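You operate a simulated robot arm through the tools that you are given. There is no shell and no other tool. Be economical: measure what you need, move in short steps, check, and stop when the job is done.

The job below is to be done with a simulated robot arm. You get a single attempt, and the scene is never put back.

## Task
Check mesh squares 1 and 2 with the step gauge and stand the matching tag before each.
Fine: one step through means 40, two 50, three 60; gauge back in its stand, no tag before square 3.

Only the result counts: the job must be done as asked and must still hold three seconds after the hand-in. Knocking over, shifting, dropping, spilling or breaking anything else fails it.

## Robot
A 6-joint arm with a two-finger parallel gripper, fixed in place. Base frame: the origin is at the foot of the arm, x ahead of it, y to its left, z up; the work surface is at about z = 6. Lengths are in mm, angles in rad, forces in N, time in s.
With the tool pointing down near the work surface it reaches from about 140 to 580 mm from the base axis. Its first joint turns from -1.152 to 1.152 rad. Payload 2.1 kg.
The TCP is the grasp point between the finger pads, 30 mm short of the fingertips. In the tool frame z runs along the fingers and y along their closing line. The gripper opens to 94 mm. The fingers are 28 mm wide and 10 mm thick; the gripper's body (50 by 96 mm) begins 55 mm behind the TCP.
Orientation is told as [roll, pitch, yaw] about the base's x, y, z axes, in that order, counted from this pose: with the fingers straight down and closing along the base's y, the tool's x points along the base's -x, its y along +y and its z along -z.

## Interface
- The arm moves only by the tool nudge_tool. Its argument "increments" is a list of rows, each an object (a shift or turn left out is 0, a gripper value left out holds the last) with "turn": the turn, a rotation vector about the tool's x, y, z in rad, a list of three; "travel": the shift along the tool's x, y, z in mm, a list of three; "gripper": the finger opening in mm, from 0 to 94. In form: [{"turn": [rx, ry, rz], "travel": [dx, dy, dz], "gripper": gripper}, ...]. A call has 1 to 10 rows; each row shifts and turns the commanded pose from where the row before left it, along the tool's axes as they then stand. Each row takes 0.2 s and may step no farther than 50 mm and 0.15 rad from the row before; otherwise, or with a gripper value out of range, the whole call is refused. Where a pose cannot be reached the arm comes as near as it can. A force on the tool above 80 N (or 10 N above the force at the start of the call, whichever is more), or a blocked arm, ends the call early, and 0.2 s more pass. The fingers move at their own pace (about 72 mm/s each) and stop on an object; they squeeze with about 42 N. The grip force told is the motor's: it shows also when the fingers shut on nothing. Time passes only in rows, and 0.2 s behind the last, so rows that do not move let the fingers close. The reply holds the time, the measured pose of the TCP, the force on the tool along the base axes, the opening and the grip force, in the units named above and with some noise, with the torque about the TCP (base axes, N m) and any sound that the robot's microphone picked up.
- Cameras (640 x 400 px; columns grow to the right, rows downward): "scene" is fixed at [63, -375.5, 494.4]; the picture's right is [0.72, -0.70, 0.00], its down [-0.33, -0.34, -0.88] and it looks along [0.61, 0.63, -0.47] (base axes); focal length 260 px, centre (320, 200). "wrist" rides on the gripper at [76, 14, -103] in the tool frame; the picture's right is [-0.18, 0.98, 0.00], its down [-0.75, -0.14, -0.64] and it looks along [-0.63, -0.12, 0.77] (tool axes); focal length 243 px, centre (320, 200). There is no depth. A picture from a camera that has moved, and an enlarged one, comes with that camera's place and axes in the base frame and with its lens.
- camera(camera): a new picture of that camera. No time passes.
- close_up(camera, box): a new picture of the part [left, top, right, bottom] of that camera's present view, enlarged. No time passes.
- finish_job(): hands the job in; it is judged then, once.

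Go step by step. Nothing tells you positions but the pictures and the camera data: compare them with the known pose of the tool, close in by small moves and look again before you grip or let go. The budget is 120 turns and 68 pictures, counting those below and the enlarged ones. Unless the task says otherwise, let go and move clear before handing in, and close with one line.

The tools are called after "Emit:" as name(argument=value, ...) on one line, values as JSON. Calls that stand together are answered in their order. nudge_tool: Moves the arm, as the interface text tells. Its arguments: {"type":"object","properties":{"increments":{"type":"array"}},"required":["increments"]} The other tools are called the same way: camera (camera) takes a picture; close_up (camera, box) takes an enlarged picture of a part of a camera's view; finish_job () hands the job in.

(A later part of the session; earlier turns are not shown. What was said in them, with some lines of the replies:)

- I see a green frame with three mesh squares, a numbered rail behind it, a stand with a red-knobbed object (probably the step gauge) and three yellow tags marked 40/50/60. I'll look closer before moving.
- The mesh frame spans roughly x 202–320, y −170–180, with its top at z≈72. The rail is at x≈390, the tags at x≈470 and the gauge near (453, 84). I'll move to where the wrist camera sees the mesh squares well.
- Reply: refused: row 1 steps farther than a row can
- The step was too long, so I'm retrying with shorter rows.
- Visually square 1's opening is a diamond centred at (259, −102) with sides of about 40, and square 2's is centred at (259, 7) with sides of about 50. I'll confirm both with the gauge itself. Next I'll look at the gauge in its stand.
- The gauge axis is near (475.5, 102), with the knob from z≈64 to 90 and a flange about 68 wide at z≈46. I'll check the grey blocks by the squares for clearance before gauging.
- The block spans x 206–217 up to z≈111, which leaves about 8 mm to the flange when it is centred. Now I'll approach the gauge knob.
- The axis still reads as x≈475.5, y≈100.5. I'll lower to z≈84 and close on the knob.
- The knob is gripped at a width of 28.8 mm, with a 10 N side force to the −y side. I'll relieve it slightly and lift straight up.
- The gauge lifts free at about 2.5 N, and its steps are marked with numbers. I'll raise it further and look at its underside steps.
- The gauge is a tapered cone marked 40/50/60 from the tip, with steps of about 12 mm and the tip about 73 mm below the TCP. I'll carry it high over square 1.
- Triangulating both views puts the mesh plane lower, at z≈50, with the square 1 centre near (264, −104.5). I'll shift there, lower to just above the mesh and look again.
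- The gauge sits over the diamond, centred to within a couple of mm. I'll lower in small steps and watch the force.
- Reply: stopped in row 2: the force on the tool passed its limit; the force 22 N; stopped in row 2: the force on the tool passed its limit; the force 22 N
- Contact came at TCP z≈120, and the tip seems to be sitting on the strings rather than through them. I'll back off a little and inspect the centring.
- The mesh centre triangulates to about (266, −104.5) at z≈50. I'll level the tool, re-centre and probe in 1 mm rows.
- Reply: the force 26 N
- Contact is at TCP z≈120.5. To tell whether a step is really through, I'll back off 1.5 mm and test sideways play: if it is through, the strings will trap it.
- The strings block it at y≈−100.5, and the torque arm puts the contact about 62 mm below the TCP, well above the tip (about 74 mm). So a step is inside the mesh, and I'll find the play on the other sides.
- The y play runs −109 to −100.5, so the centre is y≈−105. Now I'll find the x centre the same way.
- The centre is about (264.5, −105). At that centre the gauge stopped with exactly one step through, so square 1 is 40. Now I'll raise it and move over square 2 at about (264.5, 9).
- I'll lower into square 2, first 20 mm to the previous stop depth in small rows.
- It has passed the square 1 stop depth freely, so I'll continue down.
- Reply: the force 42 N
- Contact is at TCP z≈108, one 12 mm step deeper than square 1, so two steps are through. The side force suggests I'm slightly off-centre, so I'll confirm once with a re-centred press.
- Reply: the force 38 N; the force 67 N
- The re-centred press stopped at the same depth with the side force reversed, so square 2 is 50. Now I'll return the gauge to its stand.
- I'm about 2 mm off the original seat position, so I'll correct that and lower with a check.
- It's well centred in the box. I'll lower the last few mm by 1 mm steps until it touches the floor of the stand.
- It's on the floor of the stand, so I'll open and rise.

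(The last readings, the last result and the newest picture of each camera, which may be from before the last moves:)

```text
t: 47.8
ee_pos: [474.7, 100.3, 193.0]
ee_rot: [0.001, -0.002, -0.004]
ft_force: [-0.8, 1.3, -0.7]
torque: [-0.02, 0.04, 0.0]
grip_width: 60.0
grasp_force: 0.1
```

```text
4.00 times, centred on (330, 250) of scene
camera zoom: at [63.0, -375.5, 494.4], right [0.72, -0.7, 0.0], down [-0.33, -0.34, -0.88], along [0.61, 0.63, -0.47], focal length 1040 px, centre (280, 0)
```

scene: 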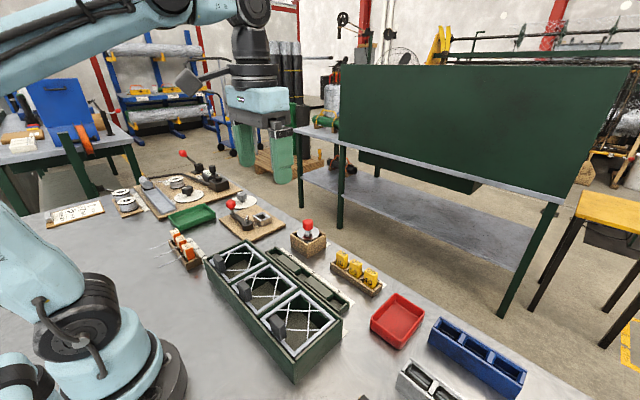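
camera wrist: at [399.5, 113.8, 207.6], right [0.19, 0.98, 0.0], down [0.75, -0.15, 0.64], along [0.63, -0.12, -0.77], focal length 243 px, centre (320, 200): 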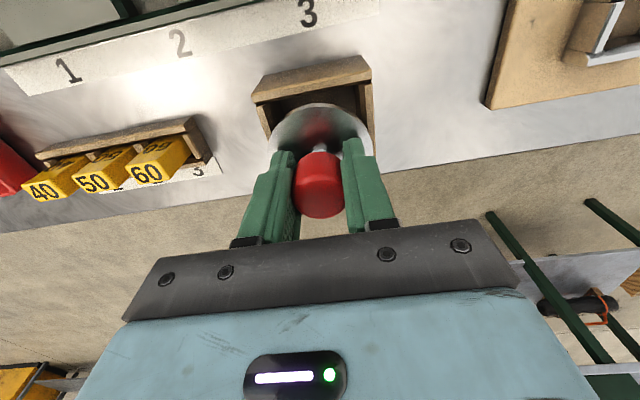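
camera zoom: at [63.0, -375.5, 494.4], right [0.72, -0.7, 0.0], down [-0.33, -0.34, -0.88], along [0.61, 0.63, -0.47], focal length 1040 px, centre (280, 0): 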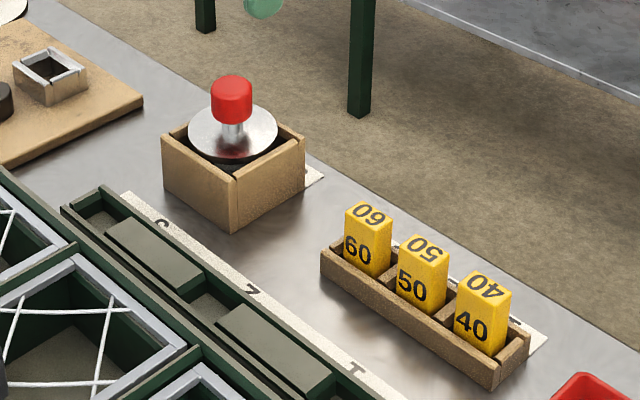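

The gauge is back upright in its stand. Now I'll go to the tags to locate 40 and 50.

Emit:
nudge_tool(increments=[{"travel": [5, -45, 0]}, {"travel": [5, -45, 0]}, {"travel": [5, -45, 0]}, {"travel": [5, -45, 0]}, {}])

Emit:
camera(camera="wrist")

Emit:
close_up(camera="wrist", box=[240, 20, 440, 180])

```text
t: 49.0
ee_pos: [454.1, -79.4, 191.4]
ee_rot: [0.002, -0.001, -0.004]
ft_force: [0.6, 0.2, -0.3]
torque: [-0.01, -0.05, 0.0]
grip_width: 59.9
grasp_force: 0.0
```

```text
31 pictures are left
camera wrist: at [379.1, -65.1, 295.0], right [0.19, 0.98, 0.0], down [0.75, -0.15, 0.64], along [0.63, -0.12, -0.77], focal length 243 px, centre (320, 200)
```

wrist: 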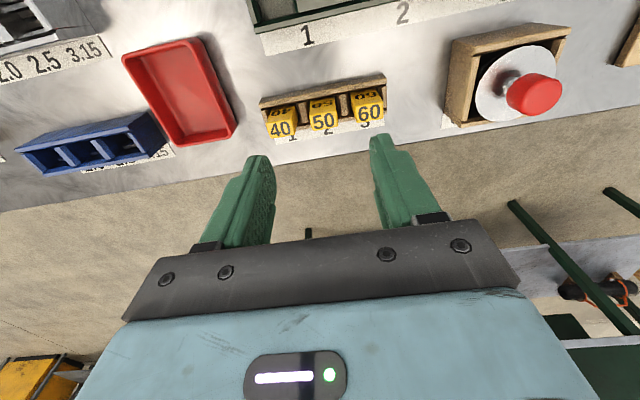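

```text
2.50 times, centred on (340, 100) of wrist
camera zoom: at [379.1, -65.1, 295.0], right [0.19, 0.98, 0.0], down [0.75, -0.15, 0.64], along [0.63, -0.12, -0.77], focal length 606 px, centre (270, 450)
```

zoom: 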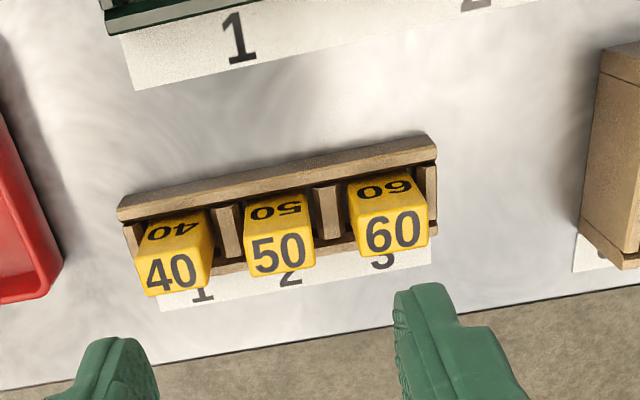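

The tags sit upright about 46 apart, with tops at z≈45.5 near (478, −124.5), (477.5, −78.5) and (478.5, −32.5). The tray rim is at about z 29. I'll approach tag 40.

Emit:
nudge_tool(increments=[{"travel": [-24, -25, 0], "gripper": 38}, {"travel": [0, -20, 20]}, {"travel": [0, 0, 40]}, {"travel": [0, 0, 35]}, {}, {}])

Emit:
close_up(camera="wrist", box=[220, 80, 420, 240])

Emit:
close_up(camera="scene", box=[320, 220, 420, 310])

```text
t: 50.4
ee_pos: [479.7, -123.8, 96.0]
ee_rot: [0.003, -0.002, -0.003]
ft_force: [-0.7, 0.0, 0.5]
torque: [0.0, 0.01, -0.01]
grip_width: 37.9
grasp_force: 0.1
```

```text
2.50 times, centred on (320, 160) of wrist
camera zoom: at [404.2, -110.5, 200.3], right [0.19, 0.98, 0.0], down [0.75, -0.15, 0.64], along [0.63, -0.12, -0.77], focal length 606 px, centre (320, 300)
```

zoom: 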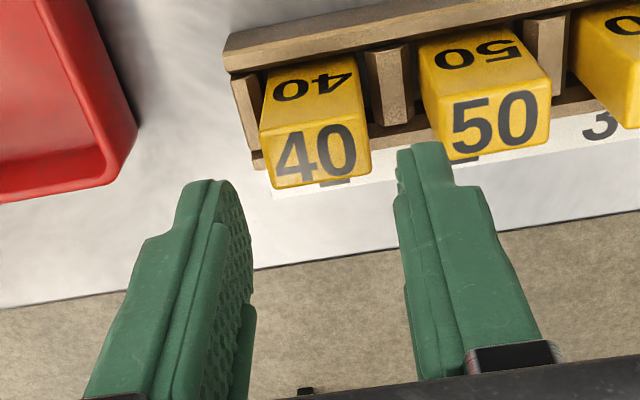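

```text
4.44 times, centred on (370, 265) of scene
camera zoom: at [63.0, -375.5, 494.4], right [0.72, -0.7, 0.0], down [-0.33, -0.34, -0.88], along [0.61, 0.63, -0.47], focal length 1156 px, centre (98, -89)
```

zoom: 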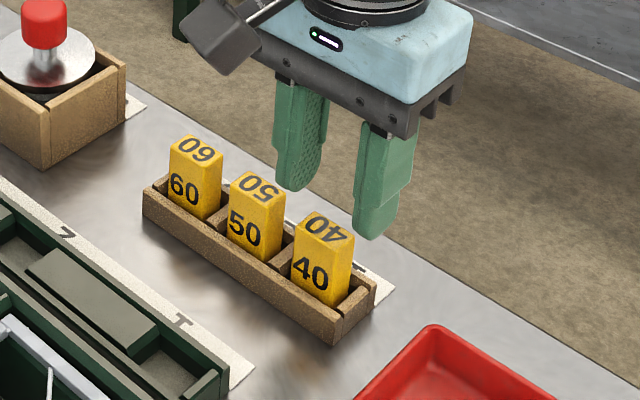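

Tag 40's top centre is at about (480, −125). I'll descend to TCP z≈57 and close.

Emit:
nudge_tool(increments=[{"travel": [0, -1.3, 15]}, {"travel": [0, 0, 14]}, {}, {}])

Emit:
close_up(camera="wrist", box=[240, 100, 400, 220])

Emit:
close_up(camera="scene", box=[340, 220, 420, 300])

```text
t: 51.4
ee_pos: [479.5, -126.4, 69.0]
ee_rot: [0.002, -0.001, -0.004]
ft_force: [1.3, -0.4, -0.5]
torque: [-0.01, -0.02, -0.02]
grip_width: 38.0
grasp_force: 0.1
```

```text
3.33 times, centred on (320, 160) of wrist
camera zoom: at [404.1, -111.5, 172.0], right [0.19, 0.98, 0.0], down [0.75, -0.15, 0.64], along [0.63, -0.12, -0.77], focal length 809 px, centre (320, 333)
```

zoom: 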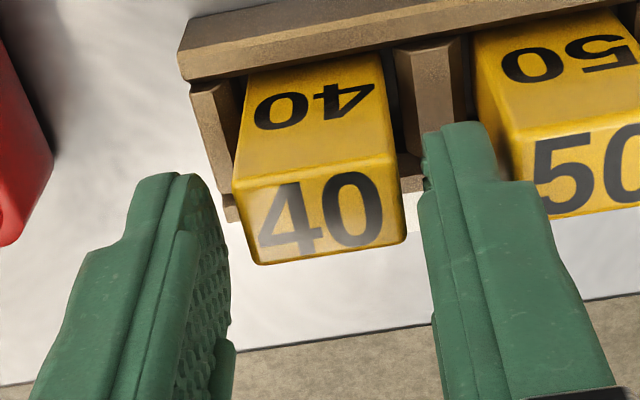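

```text
5.00 times, centred on (380, 260) of scene
camera zoom: at [63.0, -375.5, 494.4], right [0.72, -0.7, 0.0], down [-0.33, -0.34, -0.88], along [0.61, 0.63, -0.47], focal length 1300 px, centre (20, -100)
```

zoom: 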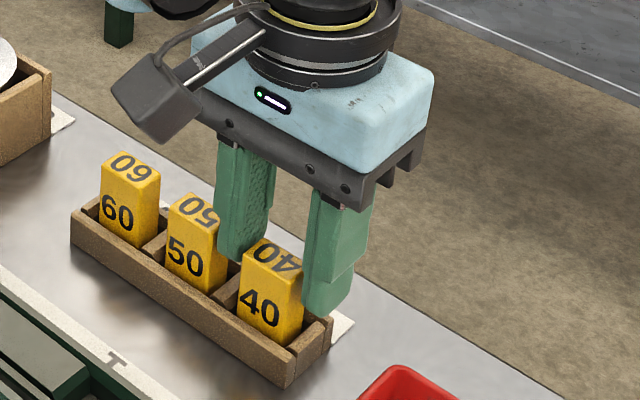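

Emit:
nudge_tool(increments=[{"travel": [0, 0.3, 6]}, {"travel": [0, 0, 6]}, {}, {"gripper": 15}, {}, {}, {}])

```text
t: 53.0
ee_pos: [478.9, -124.7, 57.2]
ee_rot: [0.0, -0.003, -0.006]
ft_force: [-0.8, -2.8, 29.2]
torque: [-0.16, 0.18, 0.05]
grip_width: 26.8
grasp_force: 41.8
```

The tag is gripped at 26.8 mm, with some upward reaction. I'll lift gently and watch.

Emit:
nudge_tool(increments=[{"travel": [0, 0, -2]}, {}])

Emit:
nudge_tool(increments=[{"travel": [0, 0, -5]}, {"travel": [0, 0, -8]}, {}])

Emit:
close_up(camera="scene", box=[320, 210, 420, 300])

```text
t: 53.6
ee_pos: [478.6, -125.0, 58.6]
ee_rot: [0.004, -0.001, -0.001]
ft_force: [-0.5, -0.3, -0.1]
torque: [0.0, -0.01, 0.03]
grip_width: 26.9
grasp_force: 42.1
```

```text
t: 54.4
ee_pos: [478.1, -125.4, 71.0]
ee_rot: [0.003, -0.002, -0.003]
ft_force: [0.1, -0.1, -0.4]
torque: [-0.02, -0.04, -0.01]
grip_width: 26.9
grasp_force: 41.7
```

```text
4.44 times, centred on (370, 255) of scene
camera zoom: at [63.0, -375.5, 494.4], right [0.72, -0.7, 0.0], down [-0.33, -0.34, -0.88], along [0.61, 0.63, -0.47], focal length 1156 px, centre (98, -44)
```

zoom: 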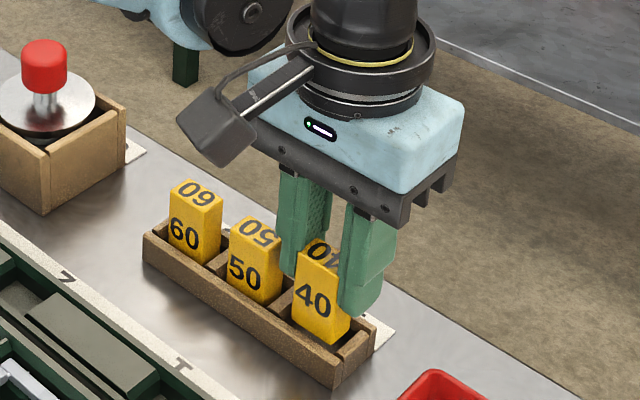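

Tag 40 is lifted clean. Rail pocket 1 aligns with square 1 at about (376, −106), so I'll carry it high and look at the rail up close.

Emit:
nudge_tool(increments=[{"travel": [0, 0, -40]}, {"travel": [0, 0, -35]}, {"travel": [35, 10, 0]}, {"travel": [35, 10, 0]}, {}, {}])

Emit:
camera(camera="wrist")

Emit:
close_up(camera="scene", box=[270, 180, 370, 330])

```text
t: 55.8
ee_pos: [405.9, -104.0, 147.4]
ee_rot: [0.001, -0.001, -0.003]
ft_force: [0.3, 0.1, -0.4]
torque: [0.01, 0.0, -0.02]
grip_width: 26.8
grasp_force: 42.2
```

```text
24 pictures are left
camera wrist: at [331.6, -90.4, 251.1], right [0.19, 0.98, 0.0], down [0.75, -0.15, 0.64], along [0.63, -0.12, -0.77], focal length 243 px, centre (320, 200)
```

wrist: 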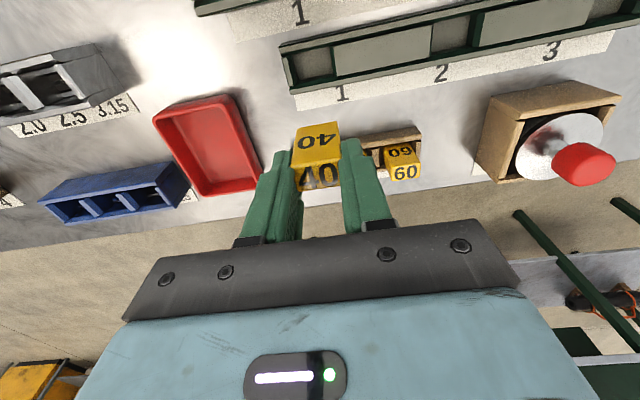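

```text
2.67 times, centred on (320, 255) of scene
camera zoom: at [63.0, -375.5, 494.4], right [0.72, -0.7, 0.0], down [-0.33, -0.34, -0.88], along [0.61, 0.63, -0.47], focal length 694 px, centre (320, 53)
```

zoom: 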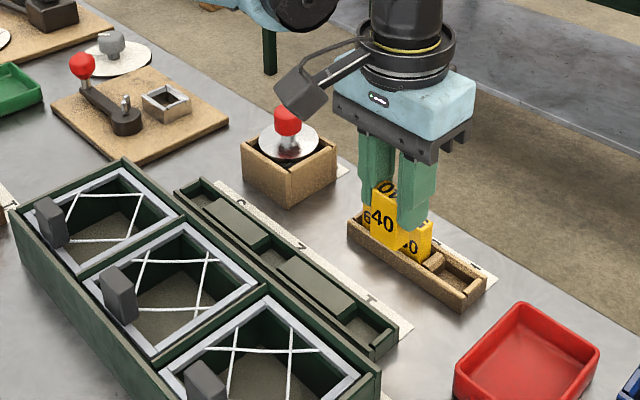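

Emit:
close_up(camera="wrist", box=[270, 0, 490, 170])

Emit:
close_up(camera="scene", box=[360, 225, 440, 285])

Emit:
close_up(camera="scene", box=[290, 260, 350, 320])

```text
2.35 times, centred on (380, 85) of wrist
camera zoom: at [331.6, -90.4, 251.1], right [0.19, 0.98, 0.0], down [0.75, -0.15, 0.64], along [0.63, -0.12, -0.77], focal length 571 px, centre (179, 471)
```

zoom: 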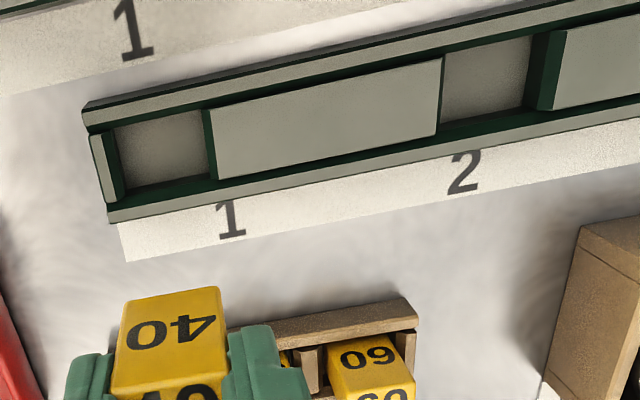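

```text
6.67 times, centred on (400, 255) of scene
camera zoom: at [63.0, -375.5, 494.4], right [0.72, -0.7, 0.0], down [-0.33, -0.34, -0.88], along [0.61, 0.63, -0.47], focal length 1734 px, centre (-213, -167)
```

zoom: 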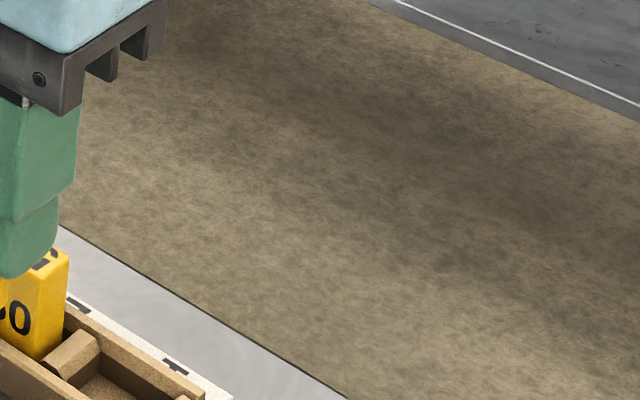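

```text
6.67 times, centred on (320, 290) of scene
camera zoom: at [63.0, -375.5, 494.4], right [0.72, -0.7, 0.0], down [-0.33, -0.34, -0.88], along [0.61, 0.63, -0.47], focal length 1734 px, centre (320, -400)
```

zoom: 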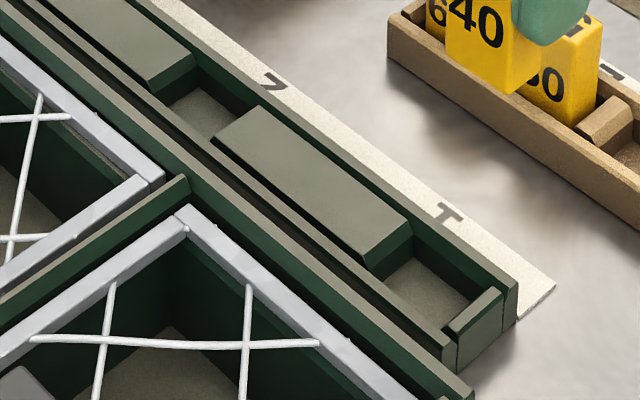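

Pocket 1 is about 34 × 24 mm, centred near (375.5, −104.5), with walls up to about z 20. The tag sits about 1.5 mm ahead of the TCP, so the target is TCP (374, −104.5).

Emit:
nudge_tool(increments=[{"travel": [32, -0.5, 0]}, {"travel": [0, 0, 30]}, {"travel": [0, 0, 30]}, {}, {}])

Emit:
close_up(camera="wrist", box=[240, 60, 440, 210])

Emit:
close_up(camera="scene", box=[290, 240, 370, 320])

```text
t: 57.0
ee_pos: [376.7, -106.4, 87.5]
ee_rot: [0.002, -0.001, -0.003]
ft_force: [-0.2, 0.0, 0.2]
torque: [-0.03, -0.01, 0.02]
grip_width: 26.7
grasp_force: 42.0
```

```text
2.67 times, centred on (340, 135) of wrist
camera zoom: at [300.8, -91.6, 190.1], right [0.19, 0.98, 0.0], down [0.75, -0.15, 0.64], along [0.63, -0.12, -0.77], focal length 647 px, centre (267, 373)
```

zoom: 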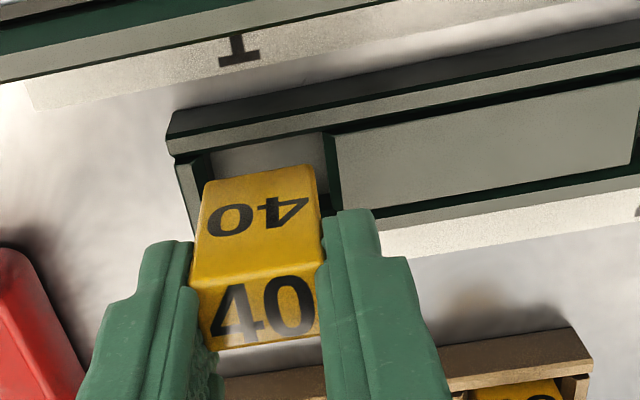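

```text
5.00 times, centred on (330, 280) of scene
camera zoom: at [63.0, -375.5, 494.4], right [0.72, -0.7, 0.0], down [-0.33, -0.34, -0.88], along [0.61, 0.63, -0.47], focal length 1300 px, centre (270, -200)
```

zoom: 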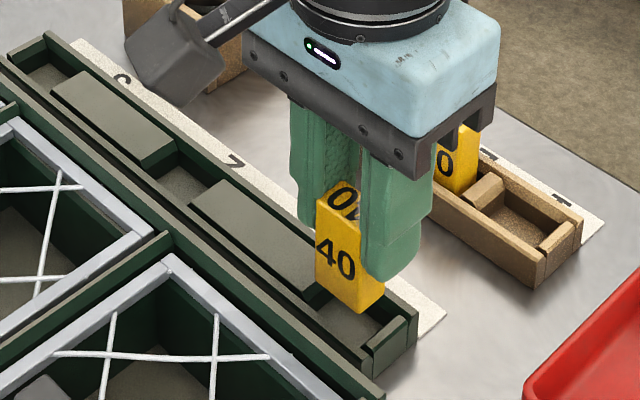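

In the wrist view the tag is about 4 mm too far toward −x and 2 mm toward −y of the pocket. I'll correct, lower and look again.

Emit:
nudge_tool(increments=[{"travel": [-4, 2, 0]}, {"travel": [0, 0, 12]}, {}, {}])

Emit:
close_up(camera="wrist", box=[260, 80, 400, 190])

Emit:
close_up(camera="scene", box=[310, 260, 360, 310])

```text
t: 58.0
ee_pos: [379.7, -102.6, 75.4]
ee_rot: [0.002, -0.001, -0.003]
ft_force: [0.2, -0.8, 0.0]
torque: [0.02, 0.0, 0.03]
grip_width: 26.8
grasp_force: 41.5
```

```text
3.64 times, centred on (330, 135) of wrist
camera zoom: at [304.5, -89.1, 177.8], right [0.19, 0.98, 0.0], down [0.75, -0.15, 0.64], along [0.63, -0.12, -0.77], focal length 882 px, centre (284, 436)
```

zoom: 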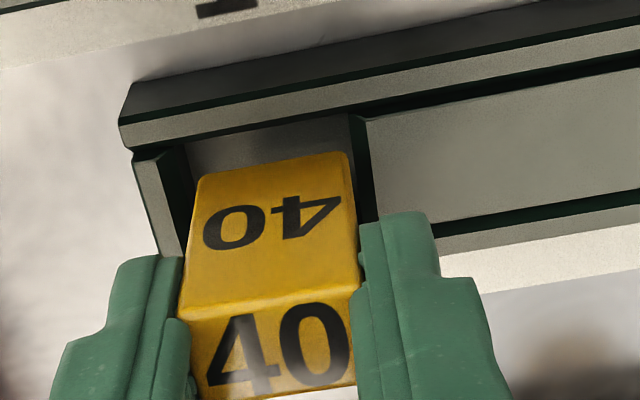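

```text
8.00 times, centred on (335, 285) of scene
camera zoom: at [63.0, -375.5, 494.4], right [0.72, -0.7, 0.0], down [-0.33, -0.34, -0.88], along [0.61, 0.63, -0.47], focal length 2081 px, centre (200, -480)
```

zoom: 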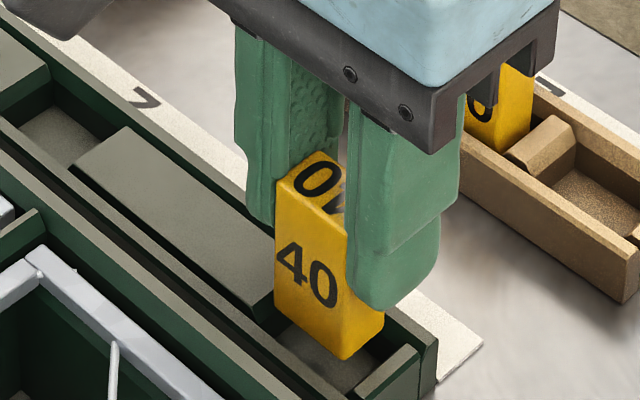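

The tag is now well centred over pocket 1. I'll add 1 mm in +x and lower to touch.

Emit:
nudge_tool(increments=[{"travel": [-1, 0, 4]}, {"travel": [0, 0, 4]}, {"travel": [0, 0, 3]}, {}])

Emit:
nudge_tool(increments=[{"travel": [0, 0, 2]}, {"travel": [0, 0, 1]}, {}])

Emit:
nudge_tool(increments=[{"travel": [0, 0, 1]}, {"travel": [0, 0, 1]}, {}])

```text
t: 59.0
ee_pos: [381.3, -104.4, 64.7]
ee_rot: [0.001, -0.004, -0.003]
ft_force: [-1.1, -0.7, -0.7]
torque: [0.01, 0.06, -0.03]
grip_width: 26.7
grasp_force: 41.9
```

```text
t: 59.8
ee_pos: [380.6, -104.8, 61.3]
ee_rot: [0.004, -0.002, -0.003]
ft_force: [-1.2, 0.6, 0.4]
torque: [-0.06, 0.03, 0.03]
grip_width: 27.0
grasp_force: 41.8
```

```text
t: 60.6
ee_pos: [381.6, -103.5, 59.8]
ee_rot: [0.002, -0.001, -0.003]
ft_force: [-0.2, 0.1, -0.3]
torque: [0.02, -0.01, 0.01]
grip_width: 26.8
grasp_force: 42.3
```

Emit:
nudge_tool(increments=[{"travel": [0, 0, 1]}, {"travel": [0, 0, 1]}, {}])

Emit:
nudge_tool(increments=[{"travel": [0, 0, 1]}, {}])

Emit:
close_up(camera="scene", box=[310, 260, 360, 310])

```text
t: 61.4
ee_pos: [381.7, -104.0, 57.5]
ee_rot: [0.004, -0.002, -0.002]
ft_force: [-2.7, 0.8, 38.2]
torque: [0.0, 0.38, 0.02]
grip_width: 26.9
grasp_force: 41.7
```

```text
t: 62.0
ee_pos: [381.6, -104.0, 57.9]
ee_rot: [0.001, 0.001, -0.004]
ft_force: [-7.8, 2.6, 71.2]
torque: [-0.02, 0.74, 0.08]
grip_width: 26.7
grasp_force: 42.5
```

```text
8.00 times, centred on (335, 285) of scene
camera zoom: at [62.7, -375.4, 494.5], right [0.72, -0.7, 0.0], down [-0.33, -0.34, -0.88], along [0.61, 0.63, -0.47], focal length 2081 px, centre (200, -480)
```

zoom: 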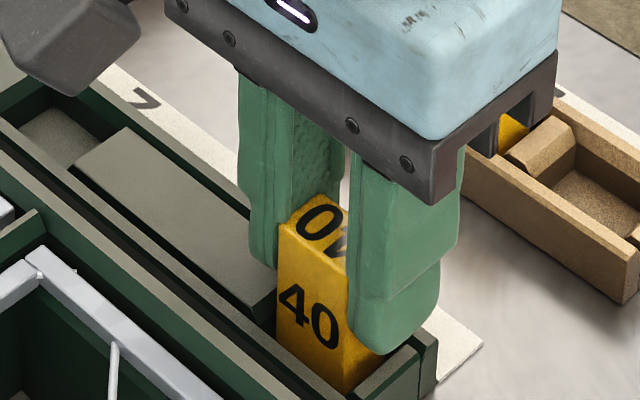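

The tag is on the pocket floor at the same height as it had in its tray. I'll relieve the force and release gently.

Emit:
nudge_tool(increments=[{"travel": [0, 0, -1]}, {"travel": [0, 0, -1]}, {}])

Emit:
nudge_tool(increments=[{"gripper": 33}, {"gripper": 37}, {}, {"travel": [0, 0, -15]}, {"travel": [0, 0, -30]}, {"travel": [0, 0, -40]}, {}])

Emit:
close_up(camera="scene", box=[290, 230, 390, 320])

```text
t: 62.8
ee_pos: [380.7, -103.0, 57.7]
ee_rot: [0.003, -0.002, -0.004]
ft_force: [-12.5, -2.0, 13.2]
torque: [-0.08, 0.74, 0.01]
grip_width: 26.7
grasp_force: 42.0
```

```text
t: 64.4
ee_pos: [381.7, -103.2, 145.0]
ee_rot: [0.003, -0.003, -0.004]
ft_force: [0.9, 0.6, -0.8]
torque: [-0.02, 0.0, 0.01]
grip_width: 37.2
grasp_force: 0.1
```

```text
4.44 times, centred on (340, 275) of scene
camera zoom: at [63.0, -375.5, 494.4], right [0.72, -0.7, 0.0], down [-0.33, -0.34, -0.88], along [0.61, 0.63, -0.47], focal length 1156 px, centre (231, -133)
```

zoom: 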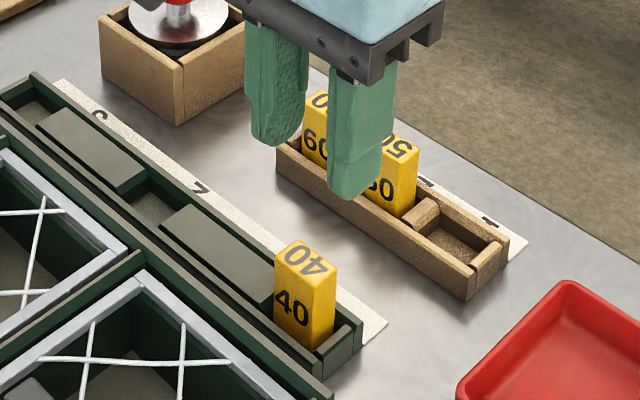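

Tag 40 stands in pocket 1. Next is tag 50 at about (479, −79).

Emit:
nudge_tool(increments=[{"travel": [-33, 8, 0]}, {"travel": [-33, 8, 0]}, {"travel": [-31.7, 8.5, 0]}, {"travel": [0, 0, 40]}, {"travel": [0, 0, 30]}, {}, {}])

Emit:
close_up(camera="wrist", box=[240, 100, 400, 220])

```text
t: 66.0
ee_pos: [479.4, -78.2, 73.9]
ee_rot: [0.001, -0.003, -0.004]
ft_force: [0.2, -0.2, 0.4]
torque: [0.0, 0.01, -0.02]
grip_width: 36.9
grasp_force: 0.0
```

```text
3.33 times, centred on (320, 160) of wrist
camera zoom: at [403.2, -63.4, 177.2], right [0.19, 0.98, 0.0], down [0.75, -0.15, 0.64], along [0.63, -0.12, -0.77], focal length 809 px, centre (320, 333)
```

zoom: 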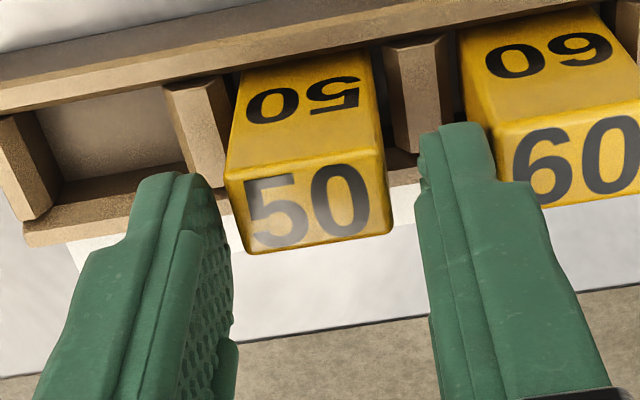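

I'll shift 1.8 mm toward −y to centre on the tag, then lower to 58 and grip.

Emit:
nudge_tool(increments=[{"travel": [0, -1.8, 0]}, {"travel": [0, 0, 6]}, {"travel": [0, 0, 6]}, {"travel": [0, 0, 3]}, {}])

Emit:
nudge_tool(increments=[{"gripper": 15}, {}, {}, {}])

```text
t: 67.2
ee_pos: [478.3, -81.3, 59.1]
ee_rot: [0.0, -0.002, -0.003]
ft_force: [0.9, 0.2, 0.2]
torque: [-0.01, 0.02, 0.04]
grip_width: 36.9
grasp_force: 0.2
```

```text
t: 68.2
ee_pos: [478.1, -83.0, 58.1]
ee_rot: [0.001, -0.003, -0.002]
ft_force: [0.6, -1.2, 1.3]
torque: [-0.01, -0.01, 0.0]
grip_width: 26.7
grasp_force: 42.2
```

Emit:
nudge_tool(increments=[{"travel": [0, 0, -5]}, {"travel": [0, 0, -25]}, {"travel": [0, 0, -40]}, {"travel": [0, 0, -20]}, {"travel": [33, 30, 0]}, {"travel": [33, 30, 0]}, {"travel": [31, 30, 0]}, {}, {}])

Emit:
close_up(camera="scene", box=[260, 190, 390, 310])

```text
t: 70.2
ee_pos: [381.3, 12.9, 150.9]
ee_rot: [0.001, -0.002, -0.003]
ft_force: [-0.6, -0.7, 0.1]
torque: [0.02, -0.04, -0.01]
grip_width: 26.8
grasp_force: 41.7
```

```text
3.33 times, centred on (325, 250) of scene
camera zoom: at [63.0, -375.5, 494.4], right [0.72, -0.7, 0.0], down [-0.33, -0.34, -0.88], along [0.61, 0.63, -0.47], focal length 867 px, centre (303, 33)
```

zoom: 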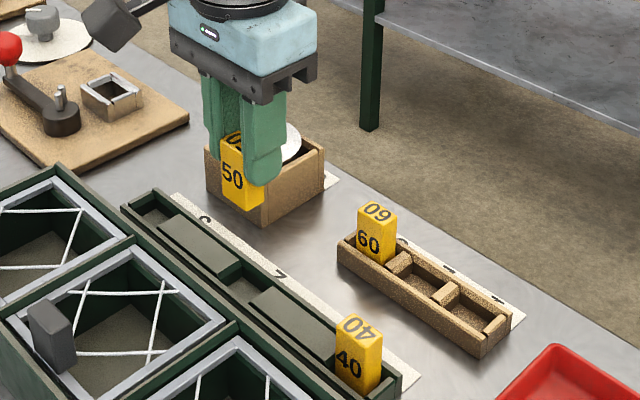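

Emit:
nudge_tool(increments=[{"travel": [0, 0, 40]}, {"travel": [0, 0, 32]}, {}, {}])

Emit:
close_up(camera="wrist", box=[260, 80, 400, 190])

Emit:
close_up(camera="scene", box=[275, 230, 335, 290])

```text
t: 71.2
ee_pos: [380.7, 10.7, 76.6]
ee_rot: [0.002, -0.001, -0.003]
ft_force: [-0.8, -0.5, 0.0]
torque: [-0.01, 0.02, -0.03]
grip_width: 26.6
grasp_force: 42.4
```

```text
3.64 times, centred on (330, 135) of wrist
camera zoom: at [306.1, 25.0, 180.4], right [0.19, 0.98, 0.0], down [0.75, -0.15, 0.64], along [0.63, -0.12, -0.77], focal length 882 px, centre (284, 436)
```

zoom: 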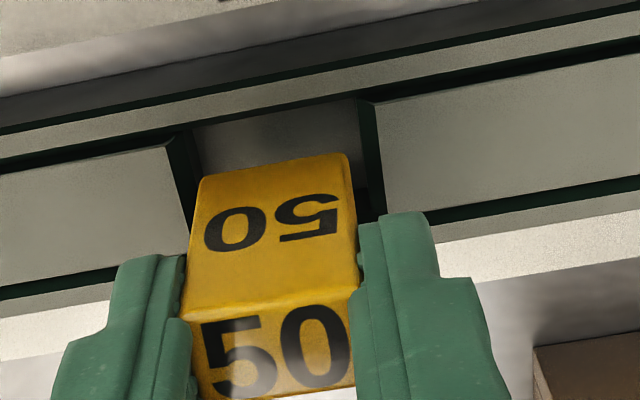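

```text
6.67 times, centred on (305, 260) of scene
camera zoom: at [63.0, -375.5, 494.4], right [0.72, -0.7, 0.0], down [-0.33, -0.34, -0.88], along [0.61, 0.63, -0.47], focal length 1734 px, centre (420, -200)
```

zoom: 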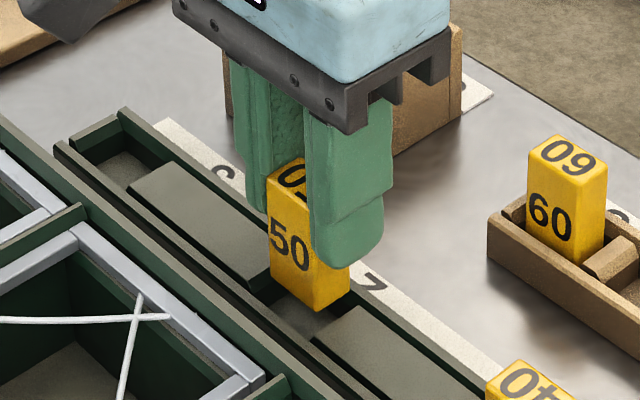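

This is centred in y, but about 2.5 mm further +x than the tag 40 placement, so I'll correct that and lower.

Emit:
nudge_tool(increments=[{"travel": [2.5, 0.3, 0]}, {"travel": [0, 0, 5]}, {"travel": [0, 0, 5]}, {"travel": [0, 0, 3]}, {}])

Emit:
nudge_tool(increments=[{"travel": [0, 0, 1]}, {"travel": [0, 0, 1]}, {}])

Emit:
nudge_tool(increments=[{"travel": [0, 0, 1]}, {"travel": [0, 0, 1]}, {}])

```text
t: 72.4
ee_pos: [379.6, 10.7, 62.5]
ee_rot: [0.002, -0.001, -0.003]
ft_force: [-0.1, -0.5, 0.2]
torque: [0.05, 0.02, 0.01]
grip_width: 26.7
grasp_force: 41.7
```

```text
t: 73.2
ee_pos: [381.1, 10.0, 60.8]
ee_rot: [0.001, 0.0, -0.003]
ft_force: [0.1, 0.3, 0.2]
torque: [0.0, 0.0, -0.01]
grip_width: 26.5
grasp_force: 42.2
```

```text
t: 74.0
ee_pos: [379.2, 10.0, 59.5]
ee_rot: [0.001, -0.002, -0.004]
ft_force: [0.3, -0.1, -0.1]
torque: [-0.02, 0.0, 0.01]
grip_width: 26.2
grasp_force: 41.8
```

Emit:
nudge_tool(increments=[{"travel": [0, 0, 0.7]}, {}])

Emit:
nudge_tool(increments=[{"travel": [0, 0, 0.7]}, {}])

```text
t: 74.6
ee_pos: [379.9, 9.3, 60.2]
ee_rot: [0.001, -0.003, -0.003]
ft_force: [0.2, 0.1, 0.4]
torque: [-0.01, 0.0, -0.01]
grip_width: 26.7
grasp_force: 42.4
```

```text
t: 75.2
ee_pos: [380.0, 8.7, 58.8]
ee_rot: [0.005, -0.001, -0.003]
ft_force: [0.9, 1.6, 8.2]
torque: [0.0, 0.02, 0.01]
grip_width: 26.7
grasp_force: 41.9
```

Soft contact with the floor, so I'll release and rise.

Emit:
nudge_tool(increments=[{"gripper": 32}, {"gripper": 37}, {}, {"travel": [0, 0, -15]}, {"travel": [0, 0, -35]}, {"travel": [0, 0, -45]}, {"travel": [0, 0, -45]}, {"travel": [40, 0, -20]}, {}, {}])

Emit:
camera(camera="scene")

Emit:
close_up(camera="scene", box=[200, 200, 400, 360])

Emit:
close_up(camera="wrist", box=[120, 0, 520, 210])

```text
t: 77.4
ee_pos: [340.1, 9.3, 218.2]
ee_rot: [0.001, -0.001, -0.005]
ft_force: [1.0, -0.4, 0.3]
torque: [-0.04, -0.03, 0.03]
grip_width: 37.0
grasp_force: 0.1
```

```text
9 pictures are left
```

scene: 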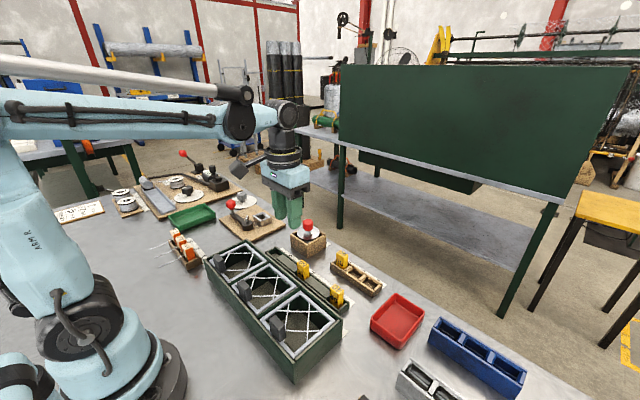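

```text
2.50 times, centred on (300, 280) of scene
camera zoom: at [63.0, -375.5, 494.4], right [0.72, -0.7, 0.0], down [-0.33, -0.34, -0.88], along [0.61, 0.63, -0.47], focal length 650 px, centre (370, 0)
```

zoom: 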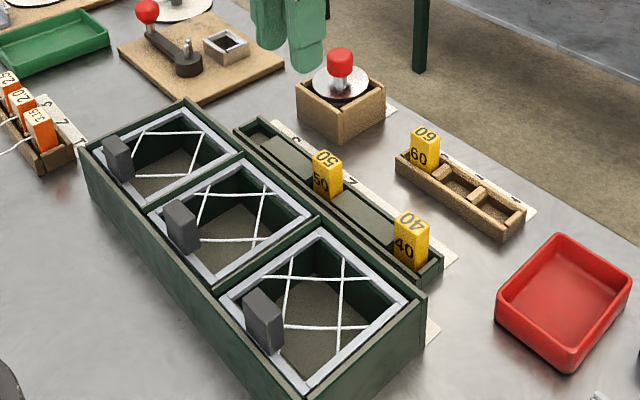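

```text
1.60 times, centred on (320, 105) of wrist
camera zoom: at [264.9, 24.6, 321.7], right [0.19, 0.98, 0.0], down [0.75, -0.15, 0.64], along [0.63, -0.12, -0.77], focal length 388 px, centre (320, 352)
```

zoom: 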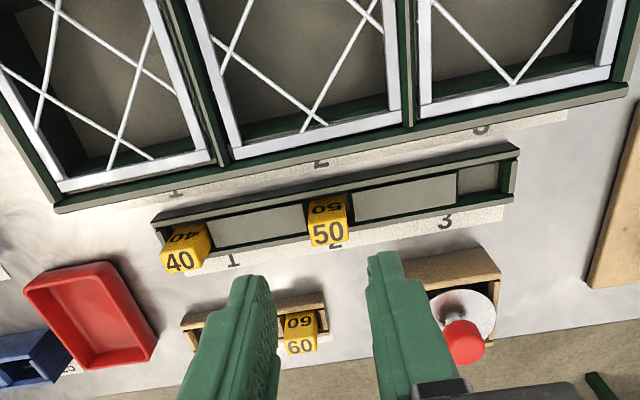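

Tag 40 stands before square 1 and tag 50 before square 2. Pocket 3 is empty, tag 60 is still in its tray, the gauge is in its stand and the arm is clear, so I'm handing in.

Emit:
finish_job()

```text
The job is handed in.
```

The job is done and handed in: square 1 gauged 40 and square 2 gauged 50, each has its matching tag standing before it, the gauge is back in its stand, and there is no tag before square 3.
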